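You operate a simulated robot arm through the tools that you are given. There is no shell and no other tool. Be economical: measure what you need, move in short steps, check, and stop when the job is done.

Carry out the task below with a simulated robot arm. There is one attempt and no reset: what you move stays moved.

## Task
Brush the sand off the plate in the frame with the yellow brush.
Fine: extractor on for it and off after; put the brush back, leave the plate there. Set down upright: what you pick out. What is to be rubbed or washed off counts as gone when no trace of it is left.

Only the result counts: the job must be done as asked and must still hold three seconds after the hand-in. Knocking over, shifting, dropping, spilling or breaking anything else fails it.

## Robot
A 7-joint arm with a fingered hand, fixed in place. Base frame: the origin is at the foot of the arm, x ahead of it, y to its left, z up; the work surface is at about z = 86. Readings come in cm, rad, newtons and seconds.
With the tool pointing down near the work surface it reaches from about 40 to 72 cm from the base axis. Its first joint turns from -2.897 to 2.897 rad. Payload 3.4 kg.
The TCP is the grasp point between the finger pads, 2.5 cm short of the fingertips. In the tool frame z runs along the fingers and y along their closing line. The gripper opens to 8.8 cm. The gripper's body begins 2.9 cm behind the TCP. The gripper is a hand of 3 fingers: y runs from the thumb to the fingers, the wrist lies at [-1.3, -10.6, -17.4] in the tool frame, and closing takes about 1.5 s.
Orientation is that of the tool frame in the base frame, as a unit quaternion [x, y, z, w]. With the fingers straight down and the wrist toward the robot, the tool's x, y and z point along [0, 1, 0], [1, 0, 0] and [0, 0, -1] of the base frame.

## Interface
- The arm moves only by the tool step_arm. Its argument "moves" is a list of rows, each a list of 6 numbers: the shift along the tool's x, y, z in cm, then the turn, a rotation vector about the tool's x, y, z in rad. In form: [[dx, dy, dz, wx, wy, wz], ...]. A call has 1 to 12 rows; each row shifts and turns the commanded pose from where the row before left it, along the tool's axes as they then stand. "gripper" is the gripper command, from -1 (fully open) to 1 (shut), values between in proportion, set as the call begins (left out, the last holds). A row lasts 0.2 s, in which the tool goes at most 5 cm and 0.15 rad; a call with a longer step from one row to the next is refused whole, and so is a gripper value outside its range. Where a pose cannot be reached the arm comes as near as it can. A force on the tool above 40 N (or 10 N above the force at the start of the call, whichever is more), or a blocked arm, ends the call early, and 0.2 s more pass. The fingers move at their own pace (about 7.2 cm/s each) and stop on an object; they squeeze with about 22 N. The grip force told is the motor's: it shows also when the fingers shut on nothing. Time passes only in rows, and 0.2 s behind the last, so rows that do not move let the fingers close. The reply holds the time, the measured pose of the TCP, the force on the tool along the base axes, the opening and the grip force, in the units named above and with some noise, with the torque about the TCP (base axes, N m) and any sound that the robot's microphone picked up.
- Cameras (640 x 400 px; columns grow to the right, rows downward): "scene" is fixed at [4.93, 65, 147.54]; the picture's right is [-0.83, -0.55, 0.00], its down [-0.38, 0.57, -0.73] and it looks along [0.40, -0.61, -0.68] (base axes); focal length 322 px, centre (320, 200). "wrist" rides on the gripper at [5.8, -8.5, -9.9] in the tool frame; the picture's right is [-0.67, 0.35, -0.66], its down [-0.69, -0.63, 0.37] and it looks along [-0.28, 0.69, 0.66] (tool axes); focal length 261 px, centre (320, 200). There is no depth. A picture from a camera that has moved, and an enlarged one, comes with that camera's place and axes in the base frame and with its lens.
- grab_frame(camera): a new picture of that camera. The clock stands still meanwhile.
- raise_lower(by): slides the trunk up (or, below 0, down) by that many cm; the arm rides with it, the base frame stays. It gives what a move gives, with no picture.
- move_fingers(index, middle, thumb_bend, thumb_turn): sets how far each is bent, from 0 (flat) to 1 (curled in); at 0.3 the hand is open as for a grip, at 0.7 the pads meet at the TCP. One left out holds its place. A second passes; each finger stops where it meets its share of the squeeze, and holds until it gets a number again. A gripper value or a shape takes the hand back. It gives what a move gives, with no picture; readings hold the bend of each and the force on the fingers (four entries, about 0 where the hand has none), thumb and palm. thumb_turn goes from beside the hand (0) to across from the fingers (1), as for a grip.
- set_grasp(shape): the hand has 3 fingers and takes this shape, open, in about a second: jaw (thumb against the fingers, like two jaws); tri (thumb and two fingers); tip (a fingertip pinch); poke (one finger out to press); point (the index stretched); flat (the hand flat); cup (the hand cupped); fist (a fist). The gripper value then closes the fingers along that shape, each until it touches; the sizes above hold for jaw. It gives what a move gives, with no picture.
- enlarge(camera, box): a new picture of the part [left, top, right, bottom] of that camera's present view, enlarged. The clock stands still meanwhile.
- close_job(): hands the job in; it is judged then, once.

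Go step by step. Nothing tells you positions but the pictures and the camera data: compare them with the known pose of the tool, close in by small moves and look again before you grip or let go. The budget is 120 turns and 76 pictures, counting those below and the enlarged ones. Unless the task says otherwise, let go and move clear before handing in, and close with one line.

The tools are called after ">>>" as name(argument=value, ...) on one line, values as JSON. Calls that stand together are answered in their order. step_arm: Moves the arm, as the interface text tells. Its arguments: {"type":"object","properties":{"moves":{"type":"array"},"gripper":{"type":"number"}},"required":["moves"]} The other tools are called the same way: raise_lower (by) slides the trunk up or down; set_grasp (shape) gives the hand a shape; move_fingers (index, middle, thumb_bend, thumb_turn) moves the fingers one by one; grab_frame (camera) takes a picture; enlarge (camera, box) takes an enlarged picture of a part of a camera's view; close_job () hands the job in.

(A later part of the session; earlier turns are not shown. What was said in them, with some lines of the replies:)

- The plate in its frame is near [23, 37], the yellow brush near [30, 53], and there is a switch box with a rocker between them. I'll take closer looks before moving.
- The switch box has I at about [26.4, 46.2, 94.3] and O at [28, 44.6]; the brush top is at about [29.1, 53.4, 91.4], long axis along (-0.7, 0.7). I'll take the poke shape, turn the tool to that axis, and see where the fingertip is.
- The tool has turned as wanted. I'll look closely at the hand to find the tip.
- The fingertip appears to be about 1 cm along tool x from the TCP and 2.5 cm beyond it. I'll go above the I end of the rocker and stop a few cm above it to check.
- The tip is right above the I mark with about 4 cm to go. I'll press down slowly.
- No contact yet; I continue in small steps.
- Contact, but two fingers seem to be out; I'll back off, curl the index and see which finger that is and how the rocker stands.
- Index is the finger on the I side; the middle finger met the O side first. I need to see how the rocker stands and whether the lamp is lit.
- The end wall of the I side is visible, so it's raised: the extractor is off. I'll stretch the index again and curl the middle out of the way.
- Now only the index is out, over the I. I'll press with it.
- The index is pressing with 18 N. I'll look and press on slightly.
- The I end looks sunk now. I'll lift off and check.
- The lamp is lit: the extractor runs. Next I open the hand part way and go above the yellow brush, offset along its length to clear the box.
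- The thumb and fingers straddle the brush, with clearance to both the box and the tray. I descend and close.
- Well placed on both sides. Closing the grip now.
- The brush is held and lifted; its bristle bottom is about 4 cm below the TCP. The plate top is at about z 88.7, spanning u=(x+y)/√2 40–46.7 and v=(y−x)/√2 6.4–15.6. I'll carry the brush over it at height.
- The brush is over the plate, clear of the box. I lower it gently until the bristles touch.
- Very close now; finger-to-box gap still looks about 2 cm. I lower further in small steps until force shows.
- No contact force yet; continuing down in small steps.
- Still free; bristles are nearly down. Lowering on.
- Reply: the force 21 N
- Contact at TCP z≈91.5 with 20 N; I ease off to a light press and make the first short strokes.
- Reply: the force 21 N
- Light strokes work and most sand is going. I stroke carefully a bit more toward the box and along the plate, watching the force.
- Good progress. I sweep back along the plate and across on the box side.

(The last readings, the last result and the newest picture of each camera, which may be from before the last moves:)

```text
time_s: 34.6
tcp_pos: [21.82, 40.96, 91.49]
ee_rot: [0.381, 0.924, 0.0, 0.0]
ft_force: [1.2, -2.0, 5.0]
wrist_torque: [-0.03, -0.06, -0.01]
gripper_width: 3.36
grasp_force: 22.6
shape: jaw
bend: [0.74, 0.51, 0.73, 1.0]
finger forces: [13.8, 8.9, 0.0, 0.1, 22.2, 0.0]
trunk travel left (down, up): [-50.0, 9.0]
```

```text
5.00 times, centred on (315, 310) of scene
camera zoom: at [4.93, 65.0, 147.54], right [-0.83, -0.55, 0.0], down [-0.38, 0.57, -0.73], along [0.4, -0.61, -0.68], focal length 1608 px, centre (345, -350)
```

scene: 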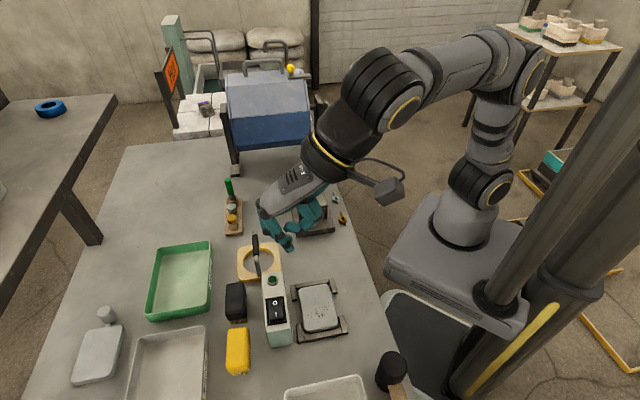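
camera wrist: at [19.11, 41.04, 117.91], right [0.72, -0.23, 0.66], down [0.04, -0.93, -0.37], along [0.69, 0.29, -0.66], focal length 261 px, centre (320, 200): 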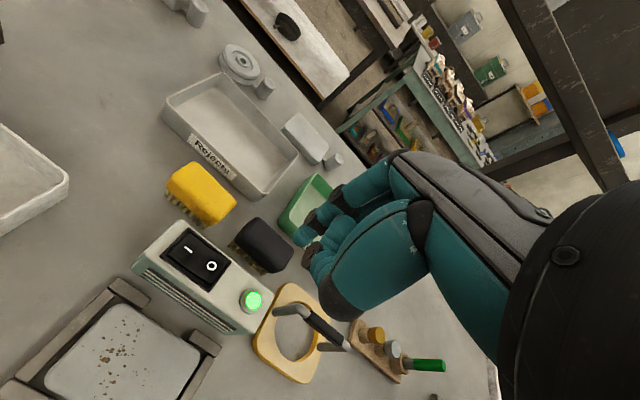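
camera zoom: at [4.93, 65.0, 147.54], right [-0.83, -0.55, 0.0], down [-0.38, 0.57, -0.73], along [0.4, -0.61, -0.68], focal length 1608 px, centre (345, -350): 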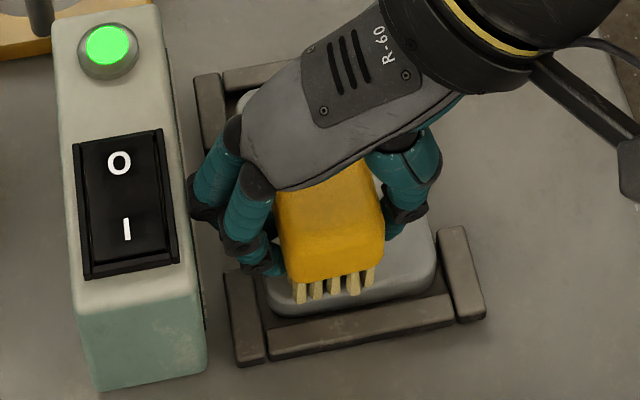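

I lift the brush and move aside to inspect the plate.

>>> step_arm(moves=[[0, -0.5, -2, 0, 0, 0], [0, 0, -3, 0, 0, 0], [0, 0, -3, 0, 0, 0], [-2, 2, -3, 0, 0, 0], [-3, 3, 0, 0, 0, 0], [-3, 3, 0, 0, 0, 0], [0, 0, 0, 0, 0, 0]])

>>> enlarge(camera="scene", box=[285, 275, 355, 345])

>>> grab_frame(camera="wrist")

```text
time_s: 36.2
tcp_pos: [32.86, 40.78, 102.36]
ee_rot: [0.382, 0.924, 0.0, 0.0]
ft_force: [0.3, -0.2, -0.1]
wrist_torque: [0.01, 0.04, -0.03]
gripper_width: 3.34
grasp_force: 22.0
shape: jaw
bend: [0.74, 0.51, 0.73, 1.0]
finger forces: [13.9, 7.1, 0.0, 0.0, 21.0, 0.1]
trunk travel left (down, up): [-50.0, 9.0]
```

```text
5.71 times, centred on (320, 310) of scene
camera zoom: at [4.93, 65.0, 147.54], right [-0.83, -0.55, 0.0], down [-0.38, 0.57, -0.73], along [0.4, -0.61, -0.68], focal length 1838 px, centre (320, -429)
```

zoom: 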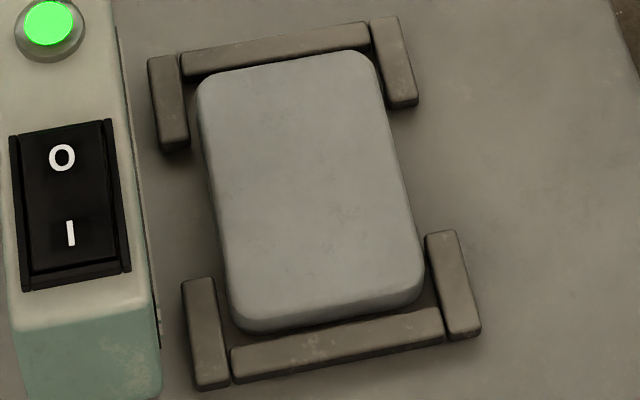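

```text
38 pictures are left
camera wrist: at [22.79, 38.75, 112.36], right [0.72, -0.23, 0.66], down [0.04, -0.93, -0.37], along [0.69, 0.29, -0.66], focal length 261 px, centre (320, 200)
```

wrist: 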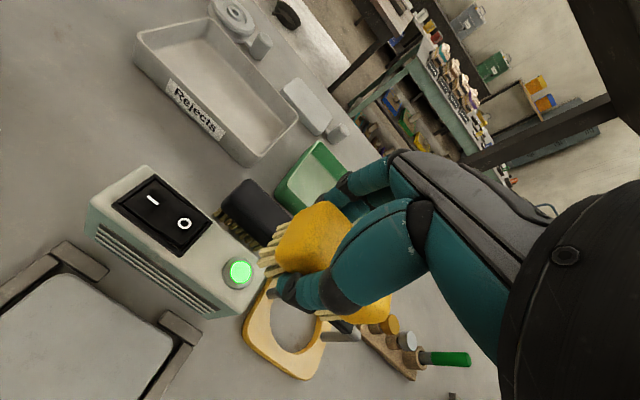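

The plate looks clean and unshifted. One closer look to be sure there's no trace.

>>> enlarge(camera="scene", box=[306, 282, 342, 318])

>>> enlarge(camera="scene", box=[306, 304, 342, 340])

```text
11.11 times, centred on (324, 300) of scene
camera zoom: at [4.93, 65.0, 147.54], right [-0.83, -0.55, 0.0], down [-0.38, 0.57, -0.73], along [0.4, -0.61, -0.68], focal length 3574 px, centre (276, -911)
```

zoom: 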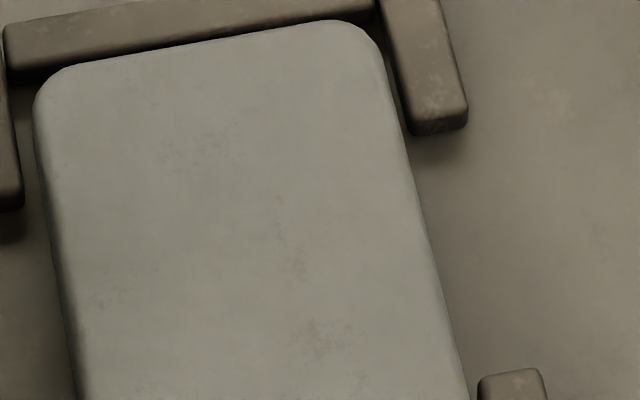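

```text
11.11 times, centred on (324, 322) of scene
camera zoom: at [4.93, 65.0, 147.54], right [-0.83, -0.55, 0.0], down [-0.38, 0.57, -0.73], along [0.4, -0.61, -0.68], focal length 3574 px, centre (276, -1156)
```

zoom: 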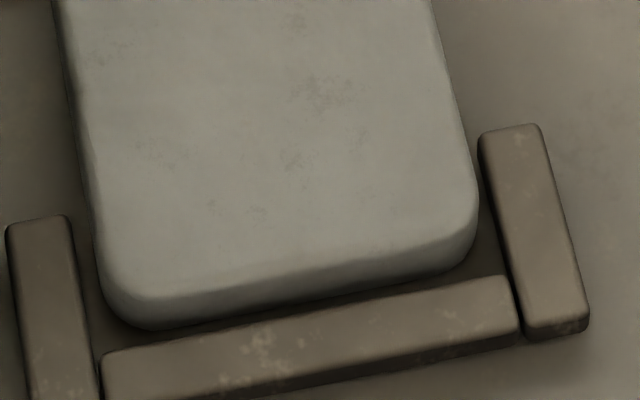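

The plate is clean; the extractor can now wait while I put the brush back at its old spot. Moving above it first.

>>> step_arm(moves=[[2.5, 1.3, 0, 0, 0, 0], [2.5, 1.3, 0, 0, 0, 0], [2.5, 1.3, 0, 0, 0, 0], [2.5, 1.2, 0, 0, 0, 0], [2.4, 1.2, 0, 0, 0, 0], [0, 0, 3, 0, 0, 0], [0, 0, 3, 0, 0, 0], [0, 0, 3, 0, 0, 0], [0, 0, 1.5, 0, 0, 0], [0, 0, 0, 0, 0, 0]])

>>> enlarge(camera="scene", box=[200, 270, 320, 390])

```text
time_s: 38.4
tcp_pos: [28.45, 53.79, 91.79]
ee_rot: [0.382, 0.924, 0.001, 0.0]
ft_force: [0.3, 0.0, -1.0]
wrist_torque: [0.03, 0.0, 0.02]
gripper_width: 3.32
grasp_force: 22.3
shape: jaw
bend: [0.74, 0.51, 0.73, 1.0]
finger forces: [13.9, 6.9, 0.0, 0.1, 20.8, 0.0]
trunk travel left (down, up): [-50.0, 9.0]
```

```text
3.33 times, centred on (260, 330) of scene
camera zoom: at [4.93, 65.0, 147.54], right [-0.83, -0.55, 0.0], down [-0.38, 0.57, -0.73], along [0.4, -0.61, -0.68], focal length 1072 px, centre (520, -233)
```

zoom: 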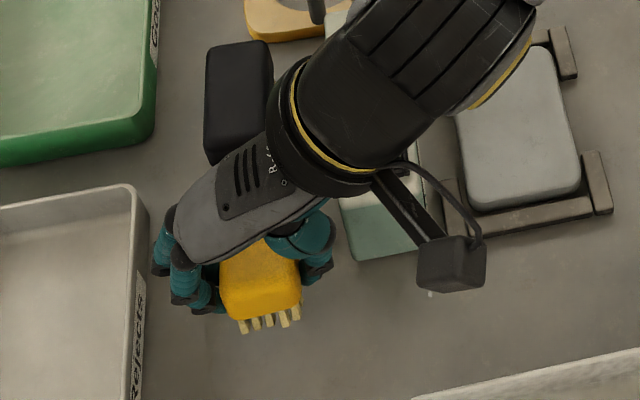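

The brush sits about 1 cm toward the thumb and slightly yawed relative to its original pose. I correct for that before setting it down.

>>> step_arm(moves=[[0, 0.5, 0, 0, 0, 0.06], [0, 0.4, 0, 0, 0, 0.06], [0, 0, 0.6, 0, 0, 0], [0, 0, 0.4, 0, 0, 0], [0, 0, 0, 0, 0, 0]])

>>> enlarge(camera="scene", box=[200, 270, 320, 390])

```text
time_s: 39.6
tcp_pos: [29.3, 54.46, 90.9]
ee_rot: [0.437, 0.899, -0.001, 0.0]
ft_force: [0.6, 0.2, -0.7]
wrist_torque: [-0.01, -0.02, -0.03]
gripper_width: 3.32
grasp_force: 21.8
shape: jaw
bend: [0.74, 0.51, 0.73, 1.0]
finger forces: [14.0, 7.0, 0.0, 0.0, 20.7, 0.0]
trunk travel left (down, up): [-50.0, 9.0]
```

```text
3.33 times, centred on (260, 330) of scene
camera zoom: at [4.93, 65.0, 147.54], right [-0.83, -0.55, 0.0], down [-0.38, 0.57, -0.73], along [0.4, -0.61, -0.68], focal length 1072 px, centre (520, -233)
```

zoom: 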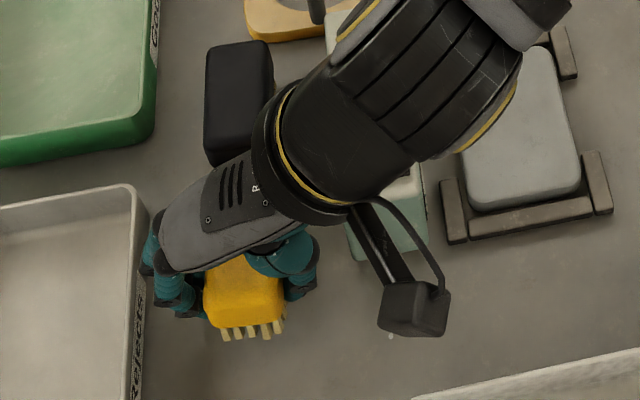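

Now it matches the original placement. I lower it to the surface.

>>> step_arm(moves=[[0, 0, 0.4, 0, 0, 0], [0, 0, 0.2, 0, 0, 0], [0, 0, 0.15, 0, 0, 0], [0, 0, 0, 0, 0, 0]])

```text
time_s: 40.6
tcp_pos: [29.16, 54.45, 90.09]
ee_rot: [0.437, 0.899, 0.0, 0.0]
ft_force: [0.0, 0.8, -1.1]
wrist_torque: [0.03, 0.04, -0.02]
gripper_width: 3.34
grasp_force: 21.8
shape: jaw
bend: [0.74, 0.51, 0.73, 1.0]
finger forces: [13.7, 7.0, 0.1, 0.1, 20.8, 0.0]
trunk travel left (down, up): [-50.0, 9.0]
```

>>> step_arm(moves=[[0, 0, 0.1, 0, 0, 0], [0, 0, 0.08, 0, 0, 0], [0, 0, 0.0, 0, 0, 0]])

```text
time_s: 41.4
tcp_pos: [29.23, 54.42, 89.99]
ee_rot: [0.437, 0.899, 0.001, 0.0]
ft_force: [-0.2, -1.2, -0.4]
wrist_torque: [0.01, -0.02, 0.0]
gripper_width: 3.32
grasp_force: 21.9
shape: jaw
bend: [0.74, 0.51, 0.73, 1.0]
finger forces: [13.7, 7.1, 0.0, 0.1, 21.0, 0.0]
trunk travel left (down, up): [-50.0, 9.0]
```

>>> step_arm(moves=[[0, 0, 0.08, 0, 0, 0], [0, 0, 0.08, 0, 0, 0], [0, 0, 0.0, 0, 0, 0]])

```text
time_s: 42.2
tcp_pos: [29.32, 54.41, 89.79]
ee_rot: [0.437, 0.9, 0.001, 0.0]
ft_force: [-0.8, 0.0, 4.5]
wrist_torque: [0.0, -0.04, 0.0]
gripper_width: 3.33
grasp_force: 21.9
shape: jaw
bend: [0.74, 0.51, 0.73, 1.0]
finger forces: [13.6, 7.5, 0.0, 0.0, 21.2, 0.0]
trunk travel left (down, up): [-50.0, 9.0]
```

The brush stands on the surface. I open just enough and rise.

>>> step_arm(gripper=-0.12, moves=[[0, 0, 0, 0, 0, 0], [0, 0, 0, 0, 0, 0], [0, 0, 0, 0, 0, 0], [0, 0, 0, 0, 0, 0], [0, 0, 0, 0, 0, 0], [0, 0, 0, 0, 0, 0]])

>>> enlarge(camera="wrist", box=[160, 100, 400, 320])

>>> enlarge(camera="scene", box=[200, 270, 320, 390])

```text
time_s: 43.6
tcp_pos: [29.24, 54.31, 89.88]
ee_rot: [0.437, 0.899, -0.001, 0.0]
ft_force: [-0.2, -0.8, 0.5]
wrist_torque: [-0.01, -0.03, -0.01]
gripper_width: 4.87
grasp_force: 0.0
shape: jaw
bend: [0.74, 0.42, 0.67, 1.0]
finger forces: [0.1, 0.0, 0.0, 0.1, 0.0, 0.1]
trunk travel left (down, up): [-50.0, 9.0]
```

```text
1.82 times, centred on (280, 210) of wrist
camera zoom: at [18.99, 53.76, 99.78], right [0.69, -0.31, 0.66], down [-0.07, -0.93, -0.37], along [0.72, 0.2, -0.66], focal length 474 px, centre (393, 182)
```

zoom: 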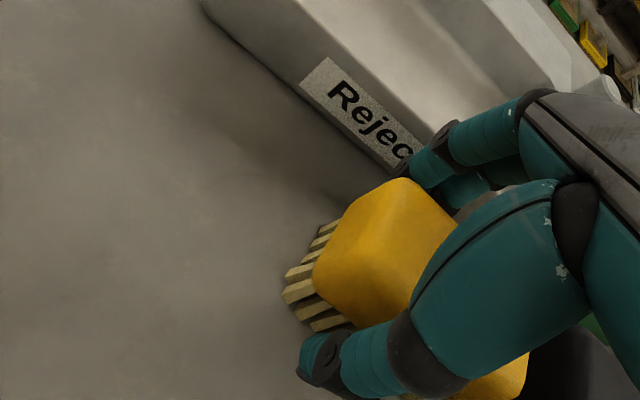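

```text
3.33 times, centred on (260, 330) of scene
camera zoom: at [4.93, 65.0, 147.54], right [-0.83, -0.55, 0.0], down [-0.38, 0.57, -0.73], along [0.4, -0.61, -0.68], focal length 1072 px, centre (520, -233)
```

zoom: 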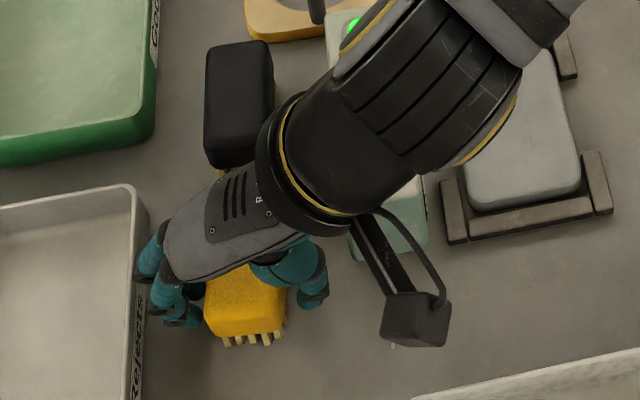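

The brush is released in place. Rising straight up slowly, then checking.

>>> step_arm(moves=[[0, 0.2, 0, 0, 0, 0], [0, 0, -0.5, 0, 0, 0], [0, 0, -1, 0, 0, 0], [0, 0, -2, 0, 0, 0], [0, 0, -3, 0, 0, 0], [0, 0, -4, 0, 0, 0], [0, 0, -4, 0, 0, 0], [0, 0, 0, 0, 0, -0.12], [0, 0, 0, 0, 0, 0]])

>>> enlarge(camera="scene", box=[200, 220, 360, 390])

```text
time_s: 45.6
tcp_pos: [29.44, 54.58, 104.23]
ee_rot: [0.382, 0.924, 0.0, 0.0]
ft_force: [0.8, 1.1, -0.7]
wrist_torque: [-0.01, 0.0, 0.06]
gripper_width: 4.88
grasp_force: 0.0
shape: jaw
bend: [0.74, 0.42, 0.67, 1.0]
finger forces: [0.1, 0.0, 0.0, 0.0, 0.1, 0.1]
trunk travel left (down, up): [-50.0, 9.0]
```

```text
2.35 times, centred on (280, 305) of scene
camera zoom: at [4.93, 65.0, 147.54], right [-0.83, -0.55, 0.0], down [-0.38, 0.57, -0.73], along [0.4, -0.61, -0.68], focal length 757 px, centre (414, -47)
```

zoom: 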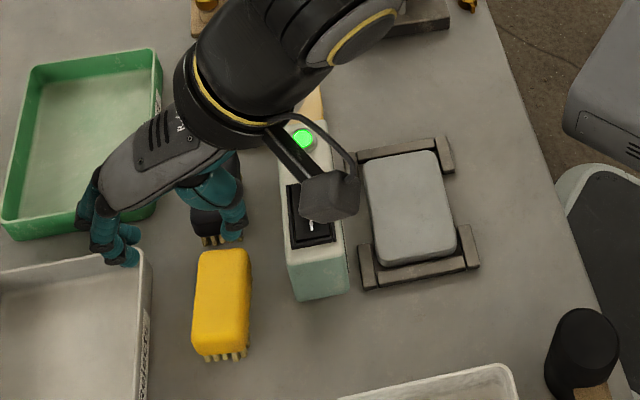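

The brush stands back in its original place. Now I form the single-finger poke again and go above the O end of the switch.

>>> set_grasp(shape="poke")

>>> move_fingers(index=0.7, middle=1.0)

>>> step_arm(moves=[[-2, -2, 0, 0, 0, 0], [-2, -2, 0, 0, 0, 0], [-2, -2, 0, 0, 0, 0], [-1.63, -2.04, 0, 0, 0, 0], [0, 0, 2.5, 0, 0, 0], [0, 0, 1, 0, 0, 0], [0, 0, 0, 0, 0, 0]])

>>> enlarge(camera="scene", box=[245, 250, 315, 320])

>>> enlarge(camera="wrist", box=[180, 140, 380, 300])

```text
time_s: 46.5
tcp_pos: [29.42, 54.54, 104.22]
ee_rot: [0.383, 0.924, -0.001, 0.0]
ft_force: [-1.0, -0.9, 0.2]
wrist_torque: [0.03, -0.01, 0.02]
gripper_width: 0.0
grasp_force: 0.1
shape: poke
bend: [0.7, 0.7, 1.0, 1.0]
finger forces: [0.0, 0.1, 0.0, 0.0, 0.1, 0.0]
trunk travel left (down, up): [-50.0, 9.0]
```

```text
time_s: 47.5
tcp_pos: [29.3, 54.54, 104.41]
ee_rot: [0.383, 0.924, 0.0, 0.0]
ft_force: [-1.1, -0.4, 0.6]
wrist_torque: [-0.01, -0.05, 0.0]
gripper_width: 2.37
grasp_force: 0.1
shape: fingers
bend: [0.7, 1.0, 1.0, 1.0]
finger forces: [0.0, 0.0, 0.0, 0.0, 0.1, 0.1]
trunk travel left (down, up): [-50.0, 9.0]
```

```text
time_s: 49.1
tcp_pos: [29.05, 43.51, 100.9]
ee_rot: [0.382, 0.924, 0.001, 0.0]
ft_force: [0.3, -0.6, 0.3]
wrist_torque: [0.01, 0.02, -0.03]
gripper_width: 2.4
grasp_force: 0.0
shape: fingers
bend: [0.7, 1.0, 1.0, 1.0]
finger forces: [0.1, 0.1, 0.0, 0.0, 0.0, 0.0]
trunk travel left (down, up): [-50.0, 9.0]
```

```text
5.71 times, centred on (280, 285) of scene
camera zoom: at [4.93, 65.0, 147.54], right [-0.83, -0.55, 0.0], down [-0.38, 0.57, -0.73], along [0.4, -0.61, -0.68], focal length 1838 px, centre (549, -286)
```

zoom: 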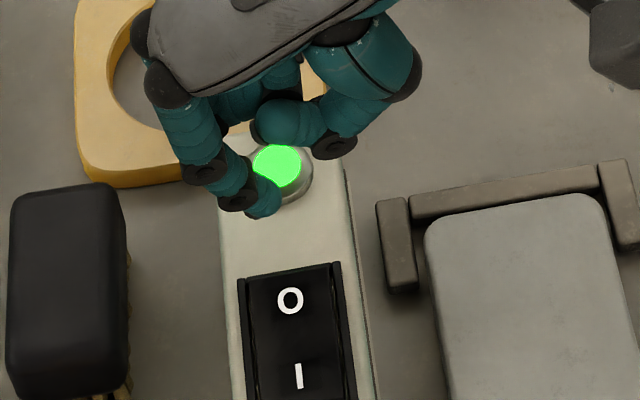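

```text
2.50 times, centred on (280, 220) of wrist
camera zoom: at [19.05, 41.55, 110.82], right [0.72, -0.23, 0.66], down [0.04, -0.93, -0.37], along [0.69, 0.29, -0.66], focal length 652 px, centre (420, 150)
```

zoom: 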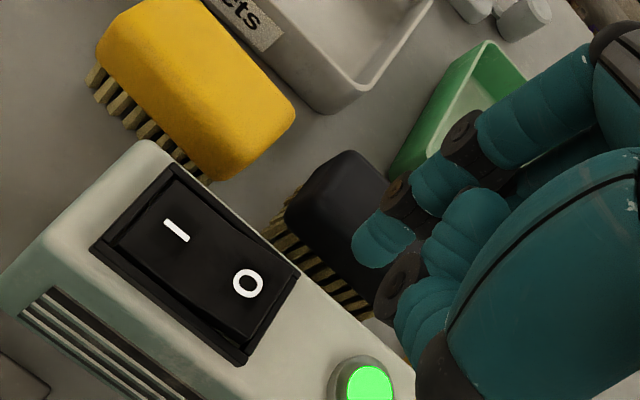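

The tip is slightly past the O end; I shift half a cm toward the label and press down.

>>> step_arm(moves=[[0.5, -0.2, 2, 0, 0, 0], [0, 0, 1.5, 0, 0, 0], [0, 0, 0.5, 0, 0, 0], [0, 0, 0.3, 0, 0, 0], [0, 0, 0.3, 0, 0, 0], [0, 0, 0.2, 0, 0, 0], [0, 0, 0.2, 0, 0, 0]])

>>> enlarge(camera="scene", box=[245, 250, 315, 320])

```text
time_s: 50.7
tcp_pos: [28.65, 43.71, 96.19]
ee_rot: [0.383, 0.924, 0.005, 0.0]
ft_force: [6.9, 4.4, 29.3]
wrist_torque: [0.39, -0.09, -0.07]
gripper_width: 2.34
grasp_force: 14.4
shape: fingers
bend: [0.71, 1.0, 1.0, 1.0]
finger forces: [29.5, 0.0, 0.1, 0.1, 0.1, 0.1]
trunk travel left (down, up): [-50.0, 9.0]
```

```text
5.71 times, centred on (280, 285) of scene
camera zoom: at [4.93, 65.0, 147.54], right [-0.83, -0.55, 0.0], down [-0.38, 0.57, -0.73], along [0.4, -0.61, -0.68], focal length 1838 px, centre (549, -286)
```

zoom: 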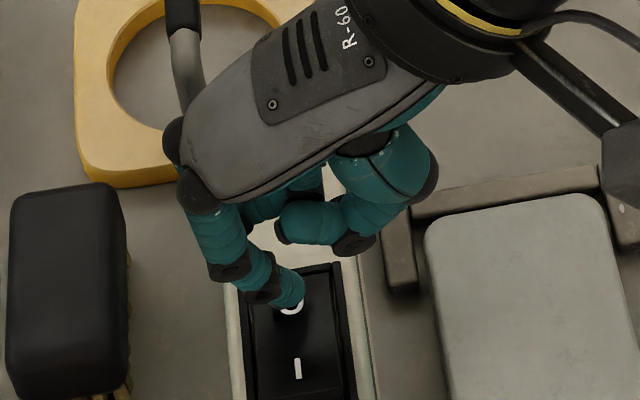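

Firm press of 29 N. I lift off and check the lamp.

>>> step_arm(moves=[[0, 0, -2, 0, 0, 0], [-1, 0, -4, 0, 0, 0], [-3, 0, -4, 0, 0, 0], [-3, 0, -4, 0, 0, 0], [0, 0, 0, 0, 0, 0]])

>>> grab_frame(camera="scene")

>>> enlarge(camera="scene", box=[200, 220, 360, 390])

```text
time_s: 51.9
tcp_pos: [33.47, 38.67, 109.81]
ee_rot: [0.382, 0.924, 0.0, 0.0]
ft_force: [0.0, 1.1, 0.5]
wrist_torque: [0.04, 0.0, -0.01]
gripper_width: 2.4
grasp_force: 0.0
shape: fingers
bend: [0.7, 1.0, 1.0, 1.0]
finger forces: [0.0, 0.0, 0.1, 0.0, 0.0, 0.0]
trunk travel left (down, up): [-50.0, 9.0]
```

```text
27 pictures are left
```

scene: 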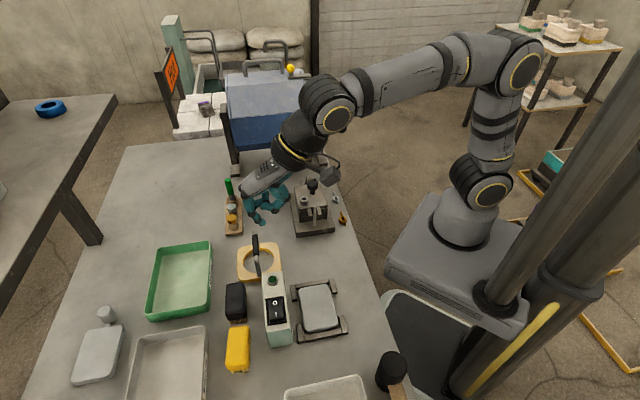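

```text
2.35 times, centred on (280, 305) of scene
camera zoom: at [4.93, 65.0, 147.54], right [-0.83, -0.55, 0.0], down [-0.38, 0.57, -0.73], along [0.4, -0.61, -0.68], focal length 757 px, centre (414, -47)
```

zoom: 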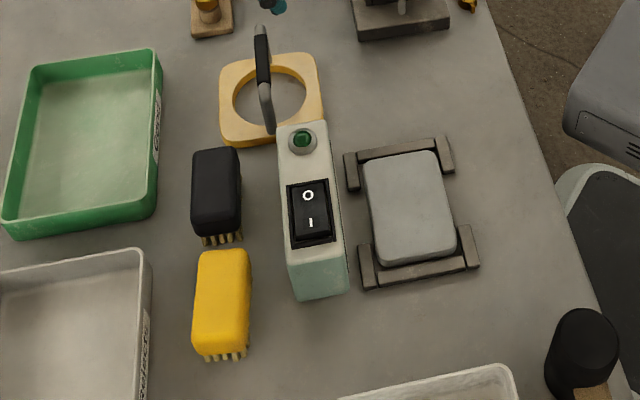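

The lamp is dark, the plate is clean in its frame, the brush is upright in its place, and the hand is clear. Handing in.

>>> close_job()

```text
The job is handed in.
```

The job is handed in. I brushed all the sand off the plate with the extractor running, then switched the extractor off. The brush is back upright in its place and the plate is still in its frame.
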